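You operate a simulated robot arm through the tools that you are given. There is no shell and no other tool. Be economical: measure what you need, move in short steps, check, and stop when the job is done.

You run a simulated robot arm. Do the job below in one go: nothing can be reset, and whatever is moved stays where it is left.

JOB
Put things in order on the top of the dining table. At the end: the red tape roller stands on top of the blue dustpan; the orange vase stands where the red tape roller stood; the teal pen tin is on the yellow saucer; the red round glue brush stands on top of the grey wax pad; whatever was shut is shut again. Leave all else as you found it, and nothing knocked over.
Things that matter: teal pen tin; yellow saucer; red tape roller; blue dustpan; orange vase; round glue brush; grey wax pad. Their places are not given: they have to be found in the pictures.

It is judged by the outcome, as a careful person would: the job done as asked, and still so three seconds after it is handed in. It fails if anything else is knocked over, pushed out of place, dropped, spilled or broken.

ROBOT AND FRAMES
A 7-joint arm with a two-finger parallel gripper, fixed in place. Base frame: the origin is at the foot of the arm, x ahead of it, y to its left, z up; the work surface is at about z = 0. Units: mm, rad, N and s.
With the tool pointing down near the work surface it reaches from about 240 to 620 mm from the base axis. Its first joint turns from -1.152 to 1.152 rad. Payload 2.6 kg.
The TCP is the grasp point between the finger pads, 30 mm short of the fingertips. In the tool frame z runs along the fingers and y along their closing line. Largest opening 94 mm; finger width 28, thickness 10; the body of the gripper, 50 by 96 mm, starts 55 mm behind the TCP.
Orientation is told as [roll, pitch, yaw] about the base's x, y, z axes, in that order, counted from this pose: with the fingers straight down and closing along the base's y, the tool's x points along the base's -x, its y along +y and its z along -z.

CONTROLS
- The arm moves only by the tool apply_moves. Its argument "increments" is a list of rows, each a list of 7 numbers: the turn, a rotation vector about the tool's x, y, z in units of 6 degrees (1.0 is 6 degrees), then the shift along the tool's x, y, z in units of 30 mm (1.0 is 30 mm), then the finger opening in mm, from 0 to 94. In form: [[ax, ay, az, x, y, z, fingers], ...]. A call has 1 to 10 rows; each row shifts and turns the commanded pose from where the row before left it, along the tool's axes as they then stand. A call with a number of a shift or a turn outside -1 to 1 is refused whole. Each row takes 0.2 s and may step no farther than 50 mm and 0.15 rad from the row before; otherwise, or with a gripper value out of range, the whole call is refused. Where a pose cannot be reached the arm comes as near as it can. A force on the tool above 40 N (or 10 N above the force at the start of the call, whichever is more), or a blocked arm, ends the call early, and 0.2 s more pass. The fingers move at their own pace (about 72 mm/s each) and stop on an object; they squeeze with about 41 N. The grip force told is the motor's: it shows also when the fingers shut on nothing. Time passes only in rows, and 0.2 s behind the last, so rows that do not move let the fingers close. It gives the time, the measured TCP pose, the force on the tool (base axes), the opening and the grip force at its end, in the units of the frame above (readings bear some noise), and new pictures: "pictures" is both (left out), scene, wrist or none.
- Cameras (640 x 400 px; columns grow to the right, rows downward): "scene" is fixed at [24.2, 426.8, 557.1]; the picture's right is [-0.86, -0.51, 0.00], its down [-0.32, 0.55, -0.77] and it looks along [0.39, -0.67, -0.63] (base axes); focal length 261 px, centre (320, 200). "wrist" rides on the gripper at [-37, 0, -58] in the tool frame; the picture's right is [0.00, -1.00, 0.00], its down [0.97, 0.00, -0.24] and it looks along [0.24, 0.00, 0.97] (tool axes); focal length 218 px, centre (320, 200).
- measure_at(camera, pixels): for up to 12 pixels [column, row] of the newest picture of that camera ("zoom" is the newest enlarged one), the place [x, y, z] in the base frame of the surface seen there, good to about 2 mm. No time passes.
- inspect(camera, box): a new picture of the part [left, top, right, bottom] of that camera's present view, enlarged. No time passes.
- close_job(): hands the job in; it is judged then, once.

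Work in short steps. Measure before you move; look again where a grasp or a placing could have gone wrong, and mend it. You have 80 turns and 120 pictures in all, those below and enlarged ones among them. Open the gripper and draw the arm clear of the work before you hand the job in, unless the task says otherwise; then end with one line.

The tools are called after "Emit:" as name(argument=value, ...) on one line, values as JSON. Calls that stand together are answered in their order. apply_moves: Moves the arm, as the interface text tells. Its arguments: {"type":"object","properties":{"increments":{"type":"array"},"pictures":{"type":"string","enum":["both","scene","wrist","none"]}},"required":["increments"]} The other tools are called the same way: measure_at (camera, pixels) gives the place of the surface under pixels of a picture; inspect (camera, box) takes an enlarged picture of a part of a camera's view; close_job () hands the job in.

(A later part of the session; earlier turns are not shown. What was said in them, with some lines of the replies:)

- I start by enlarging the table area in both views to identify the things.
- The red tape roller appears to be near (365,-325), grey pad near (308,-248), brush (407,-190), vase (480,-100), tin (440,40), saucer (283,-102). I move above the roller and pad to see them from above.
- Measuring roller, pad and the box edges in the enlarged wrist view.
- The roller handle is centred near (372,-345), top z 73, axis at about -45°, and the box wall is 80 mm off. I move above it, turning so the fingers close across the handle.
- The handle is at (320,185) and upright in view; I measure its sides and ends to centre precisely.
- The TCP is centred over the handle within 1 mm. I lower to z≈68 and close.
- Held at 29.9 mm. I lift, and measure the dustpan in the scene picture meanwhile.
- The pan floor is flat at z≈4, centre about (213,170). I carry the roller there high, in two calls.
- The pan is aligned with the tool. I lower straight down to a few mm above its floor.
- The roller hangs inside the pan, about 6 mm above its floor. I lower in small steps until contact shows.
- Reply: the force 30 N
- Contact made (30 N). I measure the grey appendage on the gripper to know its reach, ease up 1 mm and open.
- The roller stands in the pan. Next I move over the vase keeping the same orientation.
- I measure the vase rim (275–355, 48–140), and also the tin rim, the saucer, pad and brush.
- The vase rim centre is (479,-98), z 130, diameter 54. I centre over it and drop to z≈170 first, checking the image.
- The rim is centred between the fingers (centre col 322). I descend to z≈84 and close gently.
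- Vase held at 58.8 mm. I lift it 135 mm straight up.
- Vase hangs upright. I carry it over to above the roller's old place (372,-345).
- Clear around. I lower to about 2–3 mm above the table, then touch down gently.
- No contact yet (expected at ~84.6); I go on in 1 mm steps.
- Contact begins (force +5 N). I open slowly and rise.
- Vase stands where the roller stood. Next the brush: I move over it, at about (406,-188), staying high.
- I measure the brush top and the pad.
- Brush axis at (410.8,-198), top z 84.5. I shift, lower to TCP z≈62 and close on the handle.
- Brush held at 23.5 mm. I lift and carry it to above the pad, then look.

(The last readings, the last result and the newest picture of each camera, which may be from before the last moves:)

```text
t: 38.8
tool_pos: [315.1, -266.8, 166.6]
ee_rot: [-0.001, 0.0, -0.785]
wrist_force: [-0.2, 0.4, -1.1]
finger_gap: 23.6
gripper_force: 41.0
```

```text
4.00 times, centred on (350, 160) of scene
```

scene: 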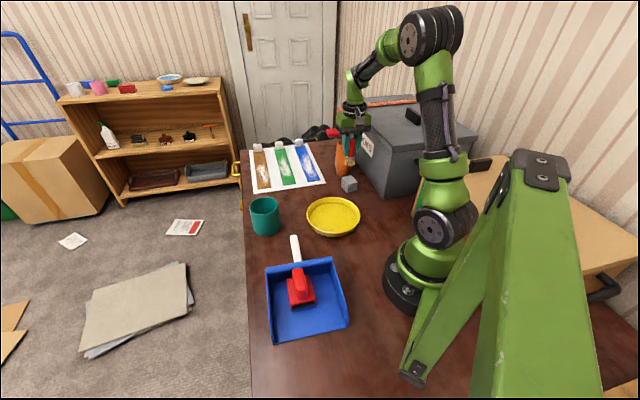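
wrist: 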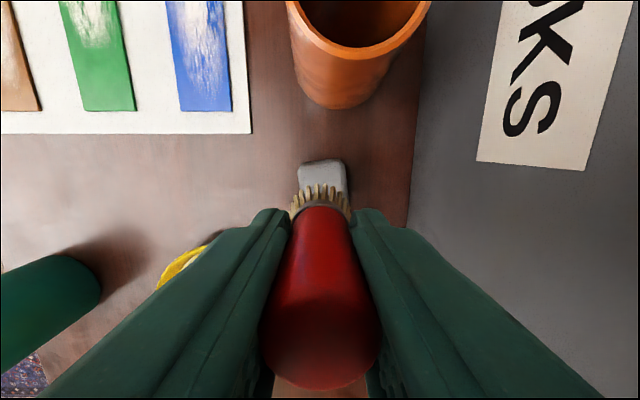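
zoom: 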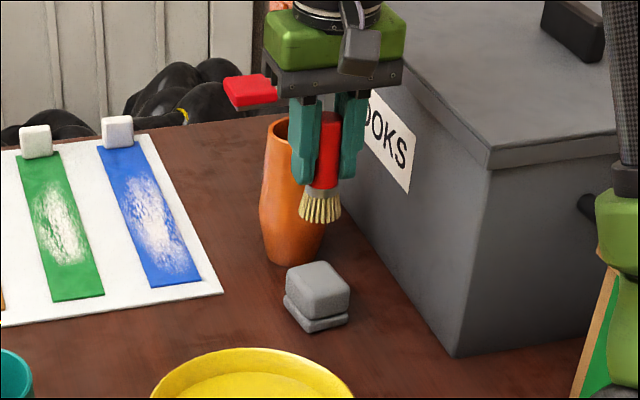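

The brush is above the pad; I lower to ~8 mm above it and look at the alignment.

Emit:
apply_moves(increments=[[0, 0, 0, 0, -0.03, 0.6, 10], [0, 0, 0, 0, 0, 0.6, 10], [0, 0, 0, 0, 0, 0.6, 10], [0, 0, 0, 0, 0, 0, 10]], pictures="both")

Emit:
inspect(camera="scene", box=[320, 140, 380, 205])

Emit:
inspect(camera="wrist", box=[250, 120, 390, 260])

```text
t: 39.8
tool_pos: [315.5, -266.7, 111.9]
ee_rot: [0.0, 0.002, -0.784]
wrist_force: [-0.1, -0.1, -1.1]
finger_gap: 23.5
gripper_force: 40.6
```

scene: 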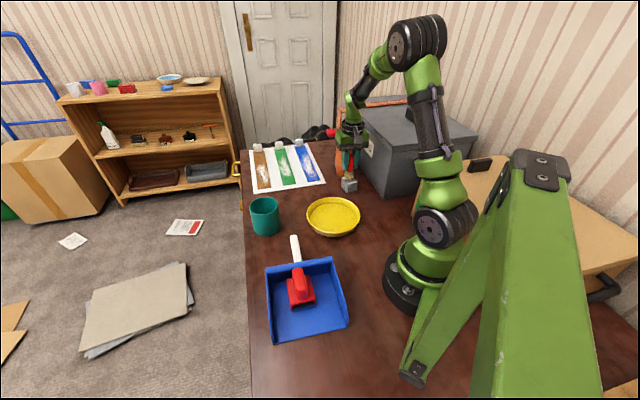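
wrist: 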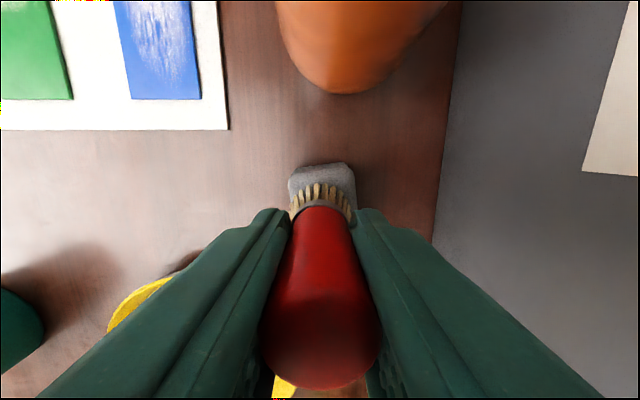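

```text
6.15 times, centred on (350, 172) of scene
```

zoom: 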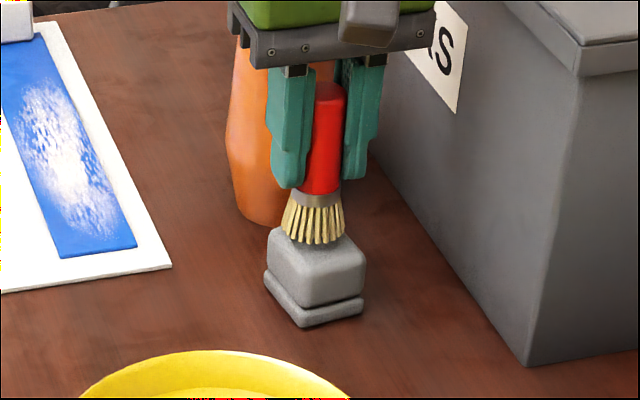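

```text
2.86 times, centred on (320, 190) of wrist
```

zoom: 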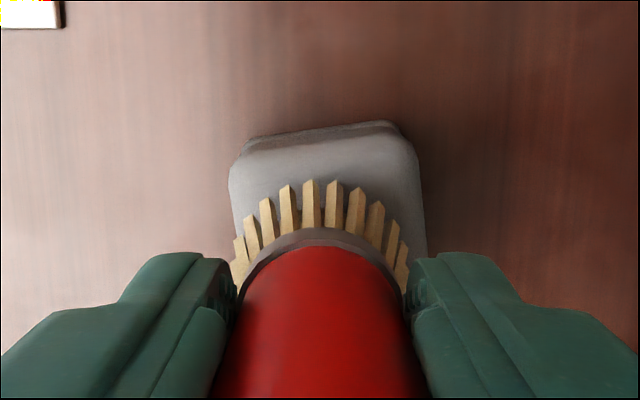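

Let me measure the pad's visible edges to check the fore-aft centring.

Emit:
measure_at(camera="zoom", pixels=[[325, 128], [325, 140], [325, 150], [325, 160], [232, 190], [240, 200], [415, 200], [423, 230], [311, 185], [335, 185]])

Emit:
measure_at(camera="scene", pixels=[[348, 180], [345, 182], [352, 182], [350, 184], [347, 179], [353, 179], [350, 179.5], [349, 176]])

```text
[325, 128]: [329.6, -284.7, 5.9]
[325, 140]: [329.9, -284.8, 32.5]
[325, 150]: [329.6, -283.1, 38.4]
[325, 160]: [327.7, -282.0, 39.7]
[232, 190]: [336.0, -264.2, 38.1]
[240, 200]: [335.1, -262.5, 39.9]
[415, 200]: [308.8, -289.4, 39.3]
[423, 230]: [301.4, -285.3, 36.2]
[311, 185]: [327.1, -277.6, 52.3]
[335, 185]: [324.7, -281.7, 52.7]
```

```text
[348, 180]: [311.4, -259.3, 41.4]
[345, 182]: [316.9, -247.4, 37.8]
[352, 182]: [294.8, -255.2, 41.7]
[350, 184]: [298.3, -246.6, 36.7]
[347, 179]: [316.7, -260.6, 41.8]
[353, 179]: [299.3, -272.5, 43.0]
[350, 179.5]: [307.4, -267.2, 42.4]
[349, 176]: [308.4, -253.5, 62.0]
```

Fore-aft is centred; sideways I correct 2 mm, then lower until contact.

Emit:
apply_moves(increments=[[0, 0, 0, 0, -0.06, 0.1, 10], [0, 0, 0, 0, 0, 0.1, 10], [0, 0, 0, 0, 0, 0, 10]], pictures="none")

Emit:
apply_moves(increments=[[0, 0, 0, 0, 0, 0.05, 10], [0, 0, 0, 0, 0, 0, 10]], pictures="none")

Emit:
apply_moves(increments=[[0, 0, 0, 0, 0, 0.035, 10], [0, 0, 0, 0, 0, 0, 10]], pictures="none")

```text
t: 40.6
tool_pos: [313.1, -269.3, 106.3]
ee_rot: [-0.001, 0.001, -0.785]
wrist_force: [-0.7, -0.5, -0.1]
finger_gap: 23.5
gripper_force: 40.9
```

```text
t: 41.2
tool_pos: [313.1, -269.0, 105.5]
ee_rot: [0.0, 0.0, -0.785]
wrist_force: [0.2, -0.6, -1.2]
finger_gap: 23.6
gripper_force: 41.0
```

```text
t: 41.8
tool_pos: [313.1, -269.5, 104.7]
ee_rot: [-0.001, 0.001, -0.785]
wrist_force: [0.5, -1.2, -0.3]
finger_gap: 23.7
gripper_force: 41.1
```

Emit:
apply_moves(increments=[[0, 0, 0, 0, 0, 0.04, 10], [0, 0, 0, 0, 0, 0, 10]], pictures="none")

Emit:
apply_moves(increments=[[0, 0, 0, 0, 0, 0.035, 10], [0, 0, 0, 0, 0, 0, 10]], pictures="scene")

Emit:
inspect(camera="scene", box=[320, 140, 380, 205])

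```text
t: 42.4
tool_pos: [313.1, -269.5, 103.0]
ee_rot: [0.0, 0.001, -0.785]
wrist_force: [-1.5, 0.4, 5.6]
finger_gap: 23.7
gripper_force: 41.3
```

```text
t: 43.0
tool_pos: [312.9, -270.0, 103.1]
ee_rot: [-0.001, -0.003, -0.786]
wrist_force: [-4.2, 2.8, 20.8]
finger_gap: 23.4
gripper_force: 41.1
```

scene: 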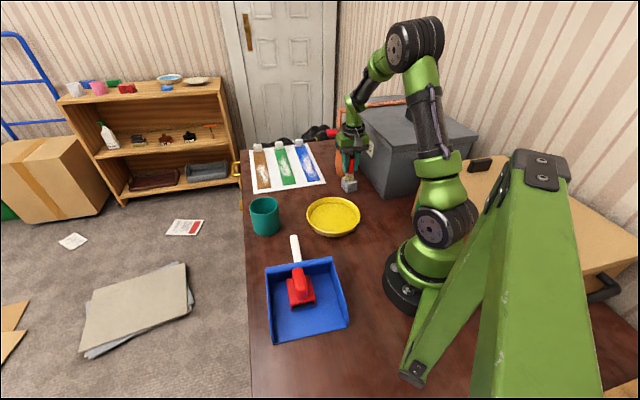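

```text
6.15 times, centred on (350, 172) of scene
```

zoom: 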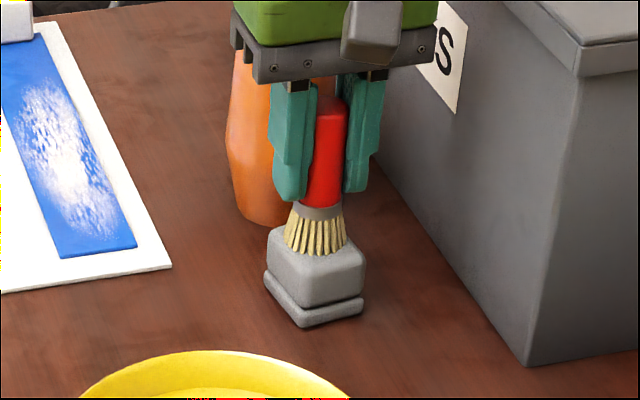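

Contact with the pad and centred. I ease off 1 mm, open slowly and rise.

Emit:
apply_moves(increments=[[0, 0, 0, 0, 0, -0.035, 10], [0, 0, 0, 0, 0, 0, 27], [0, 0, 0, 0, 0, 0, 40], [0, 0, 0, 0, 0, 0, 60], [0, 0, 0, 0, 0, 0, 60], [0, 0, 0, 0, 0, -0.5, 60], [0, 0, 0, 0, 0, -0.9, 60], [0, 0, 0, 0, 0, -0.9, 60], [0, 0, 0, 0, 0, -0.9, 60], [0, 0, 0, 0, 0, -0.9, 60]], pictures="both")

Emit:
inspect(camera="scene", box=[320, 140, 380, 205])

```text
t: 45.2
tool_pos: [312.9, -269.5, 226.4]
ee_rot: [-0.001, 0.001, -0.786]
wrist_force: [-0.2, -0.2, -0.3]
finger_gap: 59.8
gripper_force: 0.2
```

scene: 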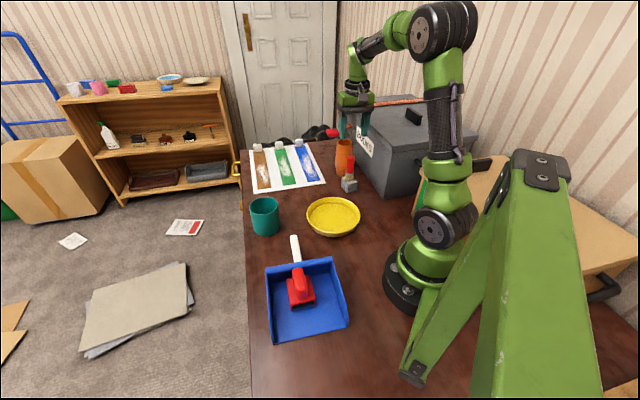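
wrist: 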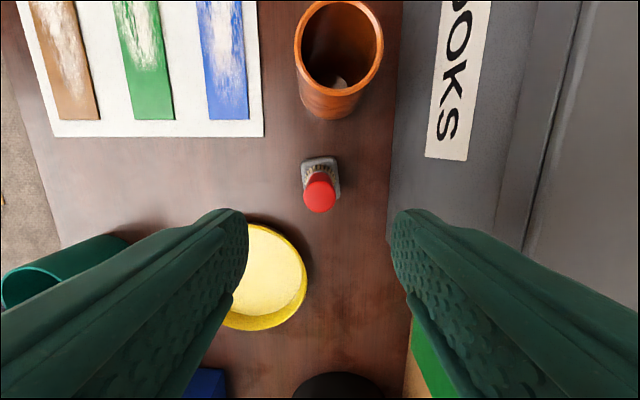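

```text
6.15 times, centred on (350, 172) of scene
```

zoom: 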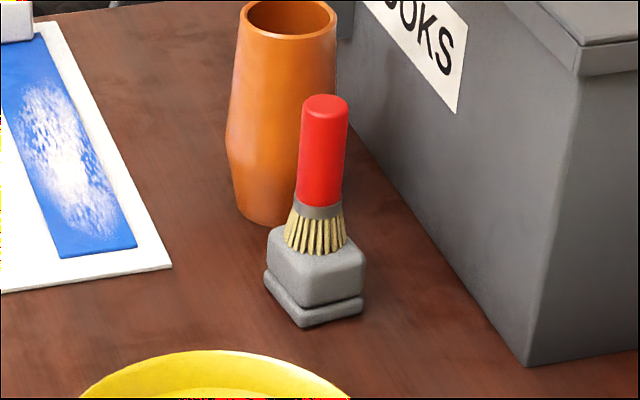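

Brush stands on the pad. Now I move over the teal tin (centre est. (440,22), diameter ~80).

Emit:
apply_moves(increments=[[0, 0, 0, 0.405, 0.957, 0, 94], [0, 0, 0, 0.405, 0.957, 0, 94], [0, 0, 0, 0.405, 0.957, 0, 94], [0, 0, 0, 0.405, 0.957, 0, 94], [0, 0, 0, 0.405, 0.957, 0, 94], [0, 0, 0, 0.405, 0.957, 0, 94], [0, 0, 0, 0.405, 0.957, 0, 94], [0, 0, 0, 0.405, 0.957, 0, 94], [0, 0, 0, 0.405, 0.957, 0, 94], [0, 0, 0, 0.405, 0.957, 0, 94]], pictures="wrist")

Emit:
inspect(camera="wrist", box=[220, 100, 420, 260])

```text
t: 47.4
tool_pos: [430.1, 20.9, 225.1]
ee_rot: [-0.001, -0.001, -0.788]
wrist_force: [0.1, -0.2, -0.1]
finger_gap: 94.1
gripper_force: 0.1
```

wrist: 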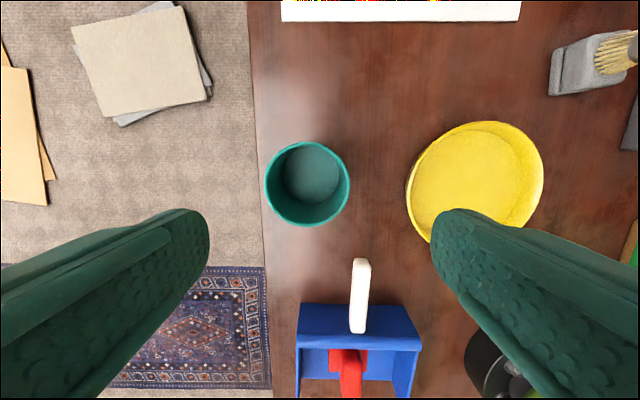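

```text
2.50 times, centred on (320, 180) of wrist
```

zoom: 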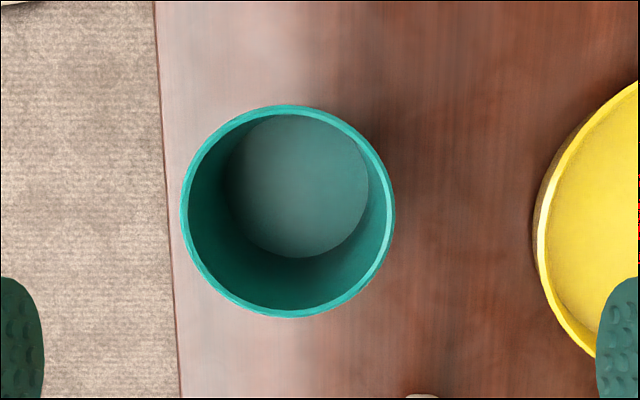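

Measuring the tin's rim all round, and the saucer rim and floor.

Emit:
measure_at(camera="zoom", pixels=[[184, 211], [391, 211], [288, 108], [288, 314], [215, 138], [361, 284], [300, 200]])

Emit:
measure_at(camera="wrist", pixels=[[408, 185], [541, 165], [487, 123], [470, 150], [440, 185], [500, 190], [470, 170], [427, 233], [520, 150], [515, 225]])

Emit:
measure_at(camera="scene", pixels=[[308, 217], [359, 217], [334, 198], [334, 236], [333, 217], [333, 205], [320, 217], [348, 217], [333, 228]])

```text
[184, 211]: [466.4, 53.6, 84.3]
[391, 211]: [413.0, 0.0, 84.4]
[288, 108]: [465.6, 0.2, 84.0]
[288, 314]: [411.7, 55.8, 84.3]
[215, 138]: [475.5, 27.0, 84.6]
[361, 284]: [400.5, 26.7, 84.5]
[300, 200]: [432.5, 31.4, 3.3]
```

```text
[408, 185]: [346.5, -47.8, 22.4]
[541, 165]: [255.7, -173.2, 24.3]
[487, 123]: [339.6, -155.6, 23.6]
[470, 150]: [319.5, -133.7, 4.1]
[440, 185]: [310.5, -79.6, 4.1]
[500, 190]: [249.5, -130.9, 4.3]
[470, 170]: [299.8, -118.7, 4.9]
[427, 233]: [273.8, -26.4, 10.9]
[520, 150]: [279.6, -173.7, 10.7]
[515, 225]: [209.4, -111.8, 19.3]
```

```text
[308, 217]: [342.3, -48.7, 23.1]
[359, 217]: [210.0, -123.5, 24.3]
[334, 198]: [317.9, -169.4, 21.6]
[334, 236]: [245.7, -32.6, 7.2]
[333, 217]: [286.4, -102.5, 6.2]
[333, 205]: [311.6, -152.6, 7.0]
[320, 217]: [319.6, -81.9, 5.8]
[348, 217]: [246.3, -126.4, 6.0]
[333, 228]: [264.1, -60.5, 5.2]
```

Tin centre (438.9, 27), diameter 76, rim z 84; saucer centre (283.5,-98.5), rim z 23, floor z 4.5. I centre on the tin and descend to z≈125 (tips just above the rim), then check.

Emit:
apply_moves(increments=[[0, 0, 0, -0.06, 0.35, 0, 94], [0, 0, 0, 0, 0, 0.9, 94], [0, 0, 0, 0, 0, 0.9, 94], [0, 0, 0, 0, 0, 0.9, 94], [0, 0, 0, 0, 0, 0.6, 94], [0, 0, 0, 0, 0, 0, 94]], pictures="wrist")

```text
t: 48.8
tool_pos: [438.4, 26.1, 126.7]
ee_rot: [-0.001, 0.001, -0.785]
wrist_force: [0.5, 0.1, -0.1]
finger_gap: 94.2
gripper_force: 0.1
```

wrist: 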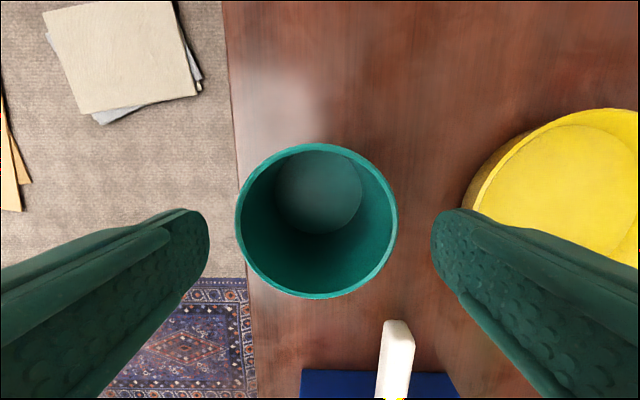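

Rim centre at col 316.5, so I shift 1.7 mm in +y, descend and close.

Emit:
apply_moves(increments=[[0, 0, 0, 0, 0.055, 0, 94], [0, 0, 0, 0, 0, 0.7, 94], [0, 0, 0, 0, 0, 0.7, 94], [0, 0, 0, 0, 0, 0.66, 94], [0, 0, 0, 0, 0, 0, 94], [0, 0, 0, 0, 0, 0, 80], [0, 0, 0, 0, 0, 0, 60], [0, 0, 0, 0, 0, 0, 60], [0, 0, 0, 0, 0, 0, 60]], pictures="both")

```text
t: 50.8
tool_pos: [440.7, 26.9, 64.1]
ee_rot: [0.0, 0.0, -0.786]
wrist_force: [-0.5, 0.3, 0.9]
finger_gap: 79.4
gripper_force: 40.6
```

scene: 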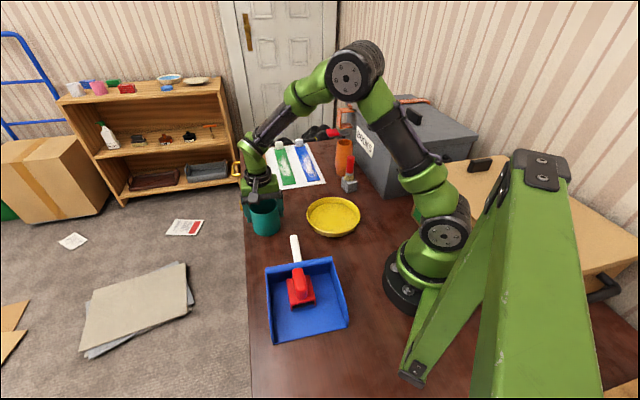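
wrist: 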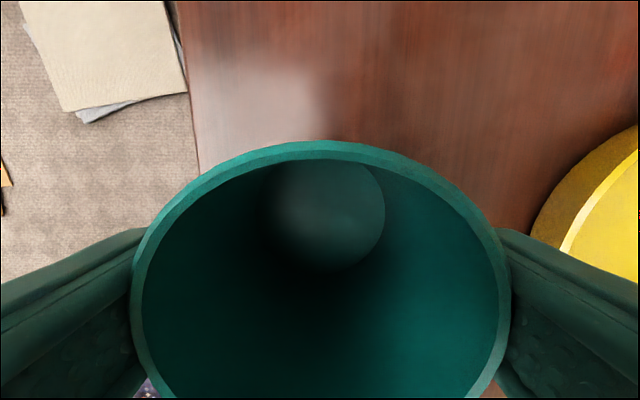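

Tin held at 79.4 mm. I lift and carry it over the saucer centre.

Emit:
apply_moves(increments=[[0, 0, 0, 0, 0, -0.4, 60], [0, 0, 0, 0, 0, -0.9, 60], [0, 0, 0, 0, 0, -0.9, 60], [0, 0, 0, 0.102, -0.948, -0.3, 60], [0, 0, 0, 0.102, -0.948, 0, 60], [0, 0, 0, 0.102, -0.948, 0, 60], [0, 0, 0, 0.102, -0.948, 0, 60], [0, 0, 0, 0.102, -0.948, 0, 60], [0, 0, 0, 0.102, -0.948, 0, 60], [0, 0, 0, 0.102, -0.948, 0, 60]], pictures="both")

Emit:
inspect(camera="scene", box=[270, 120, 400, 250])

```text
t: 53.0
tool_pos: [283.3, -97.7, 140.2]
ee_rot: [-0.001, 0.0, -0.785]
wrist_force: [-0.8, -0.3, -2.1]
finger_gap: 79.3
gripper_force: 41.2
```

scene: 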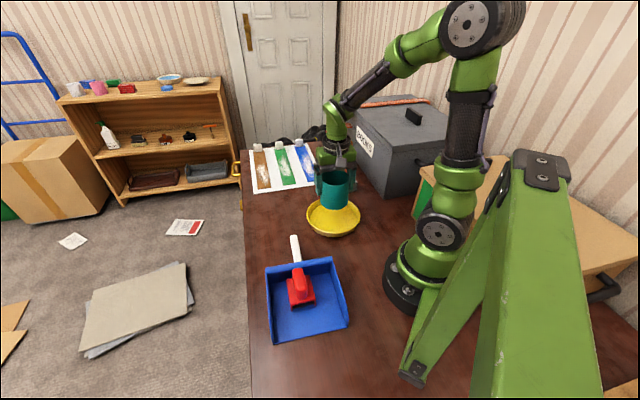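
wrist: 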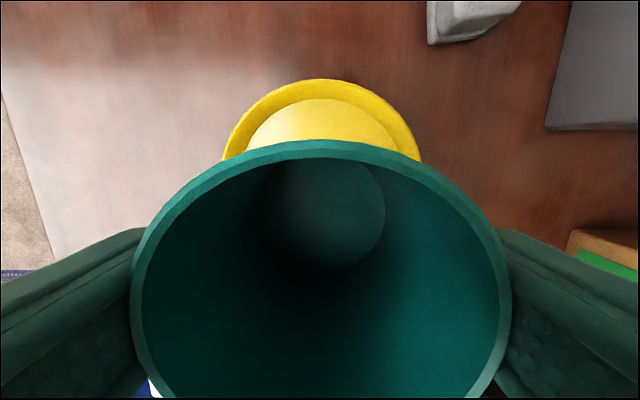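

```text
3.08 times, centred on (335, 185) of scene
```

zoom: 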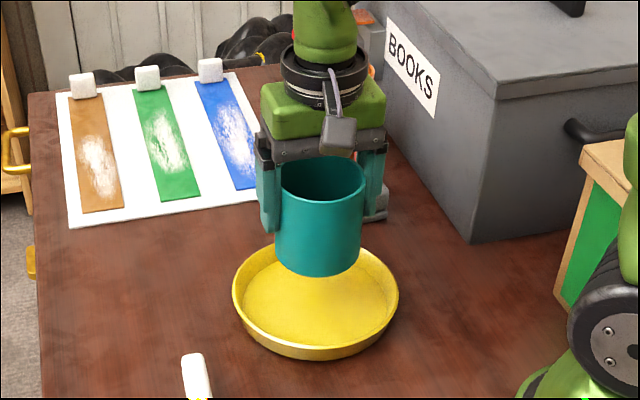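

Centred over the saucer. I lower to a few mm above its floor, then touch down in small steps.

Emit:
apply_moves(increments=[[0, 0, 0, 0, 0, 0.8, 60], [0, 0, 0, 0, 0, 0.8, 60], [0, 0, 0, 0, 0, 0.5, 60], [0, 0, 0, 0, 0, 0.1, 60], [0, 0, 0, 0, 0, 0, 60]], pictures="none")

Emit:
apply_moves(increments=[[0, 0, 0, 0, 0, 0.05, 60], [0, 0, 0, 0, 0, 0, 60]], pictures="none")

Emit:
apply_moves(increments=[[0, 0, 0, 0, 0, 0.035, 60], [0, 0, 0, 0, 0, 0, 60]], pictures="none")

```text
t: 54.2
tool_pos: [284.2, -98.9, 72.9]
ee_rot: [0.001, 0.001, -0.783]
wrist_force: [-0.7, 0.9, -1.5]
finger_gap: 79.6
gripper_force: 41.2
```

```text
t: 54.8
tool_pos: [282.7, -99.3, 72.1]
ee_rot: [0.001, 0.0, -0.786]
wrist_force: [0.3, -0.5, -3.0]
finger_gap: 79.4
gripper_force: 41.0
```

```text
t: 55.4
tool_pos: [284.4, -98.1, 72.6]
ee_rot: [0.001, 0.0, -0.785]
wrist_force: [0.2, -0.5, -2.6]
finger_gap: 79.7
gripper_force: 41.0
```

No contact yet; continuing down in ~1 mm steps.

Emit:
apply_moves(increments=[[0, 0, 0, 0, 0, 0.04, 60], [0, 0, 0, 0, 0, 0, 60]], pictures="none")

Emit:
apply_moves(increments=[[0, 0, 0, 0, 0, 0.04, 60], [0, 0, 0, 0, 0, 0, 60]], pictures="none")

Emit:
apply_moves(increments=[[0, 0, 0, 0, 0, 0.035, 60], [0, 0, 0, 0, 0, 0, 60]], pictures="scene")

```text
t: 56.0
tool_pos: [283.3, -97.9, 70.1]
ee_rot: [0.001, -0.001, -0.786]
wrist_force: [-3.3, 0.9, 7.3]
finger_gap: 79.3
gripper_force: 41.1
```

```text
t: 56.6
tool_pos: [284.8, -98.8, 69.4]
ee_rot: [0.001, -0.002, -0.785]
wrist_force: [-6.2, 2.6, 30.3]
finger_gap: 79.3
gripper_force: 40.6
```

```text
t: 57.2
tool_pos: [285.0, -99.6, 67.7]
ee_rot: [0.0, -0.003, -0.784]
wrist_force: [-2.3, 1.5, 27.9]
finger_gap: 79.5
gripper_force: 40.9
```

scene: 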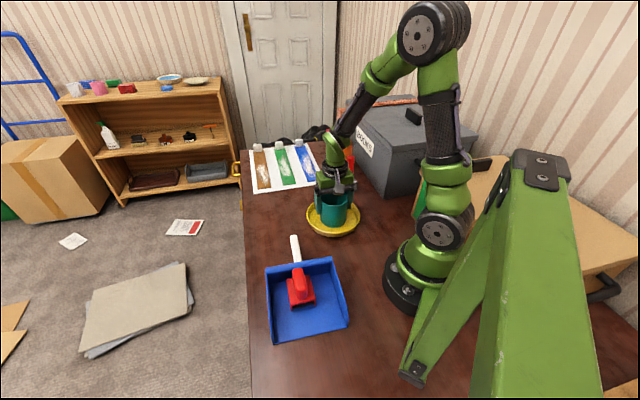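

The tin rests on the saucer floor. I ease off 2 mm, open and rise straight up.

Emit:
apply_moves(increments=[[0, 0, 0, 0, 0, -0.06, 60], [0, 0, 0, 0, 0, 0, 84], [0, 0, 0, 0, 0, 0, 94], [0, 0, 0, 0, 0, 0, 94], [0, 0, 0, 0, 0, -0.5, 94], [0, 0, 0, 0, 0, -0.8, 94], [0, 0, 0, 0, 0, -0.9, 94], [0, 0, 0, 0, 0, -0.9, 94], [0, 0, 0, 0, 0, -0.9, 94], [0, 0, 0, 0, 0, -0.9, 94]], pictures="none")

Emit:
apply_moves(increments=[[0, 0, 0, -1, 0, -0.9, 94], [0, 0, 0, -1, 0, -0.9, 94], [0, 0, 0, -1, 0, -0.9, 94], [0, 0, 0, 0, 0, 0, 94]], pictures="both")

Emit:
inspect(camera="scene", box=[230, 130, 410, 350])

```text
t: 59.4
tool_pos: [284.2, -99.0, 217.6]
ee_rot: [-0.001, 0.001, -0.784]
wrist_force: [0.7, -0.7, -0.4]
finger_gap: 94.0
gripper_force: 0.1
```

```text
t: 60.4
tool_pos: [346.4, -163.5, 298.1]
ee_rot: [-0.002, 0.0, -0.785]
wrist_force: [-0.4, 0.1, -1.2]
finger_gap: 93.7
gripper_force: 0.1
```

scene: 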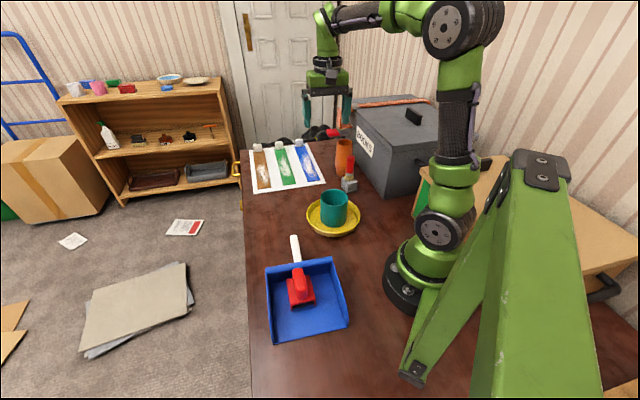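
wrist: 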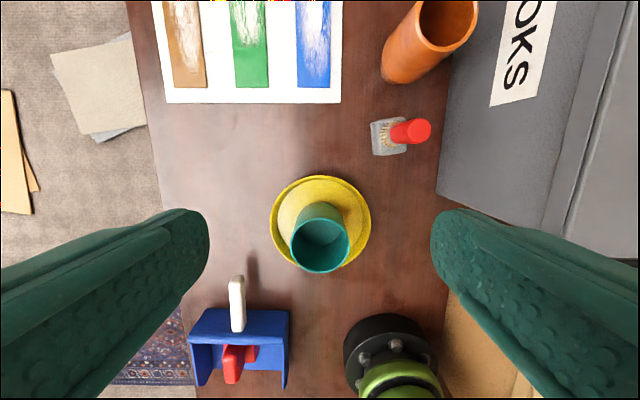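

```text
1.82 times, centred on (320, 240) of scene
```

zoom: 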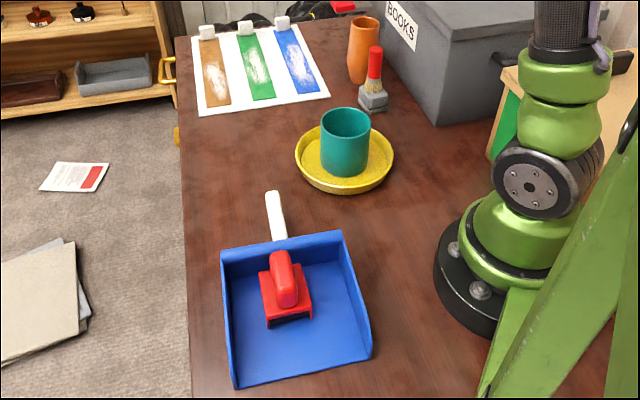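

All four placements show as asked: the roller in the pan, the vase at the roller's old place, the tin on the saucer and the brush upright on the pad. The gripper is open and clear, so I hand in.

Emit:
close_job()

```text
The job is handed in.
```

The job is done and handed in: the tape roller stands on the dustpan, the vase stands where the roller was, the pen tin is on the saucer, and the glue brush stands on the wax pad; nothing shut was opened, and the last pictures show nothing knocked over.
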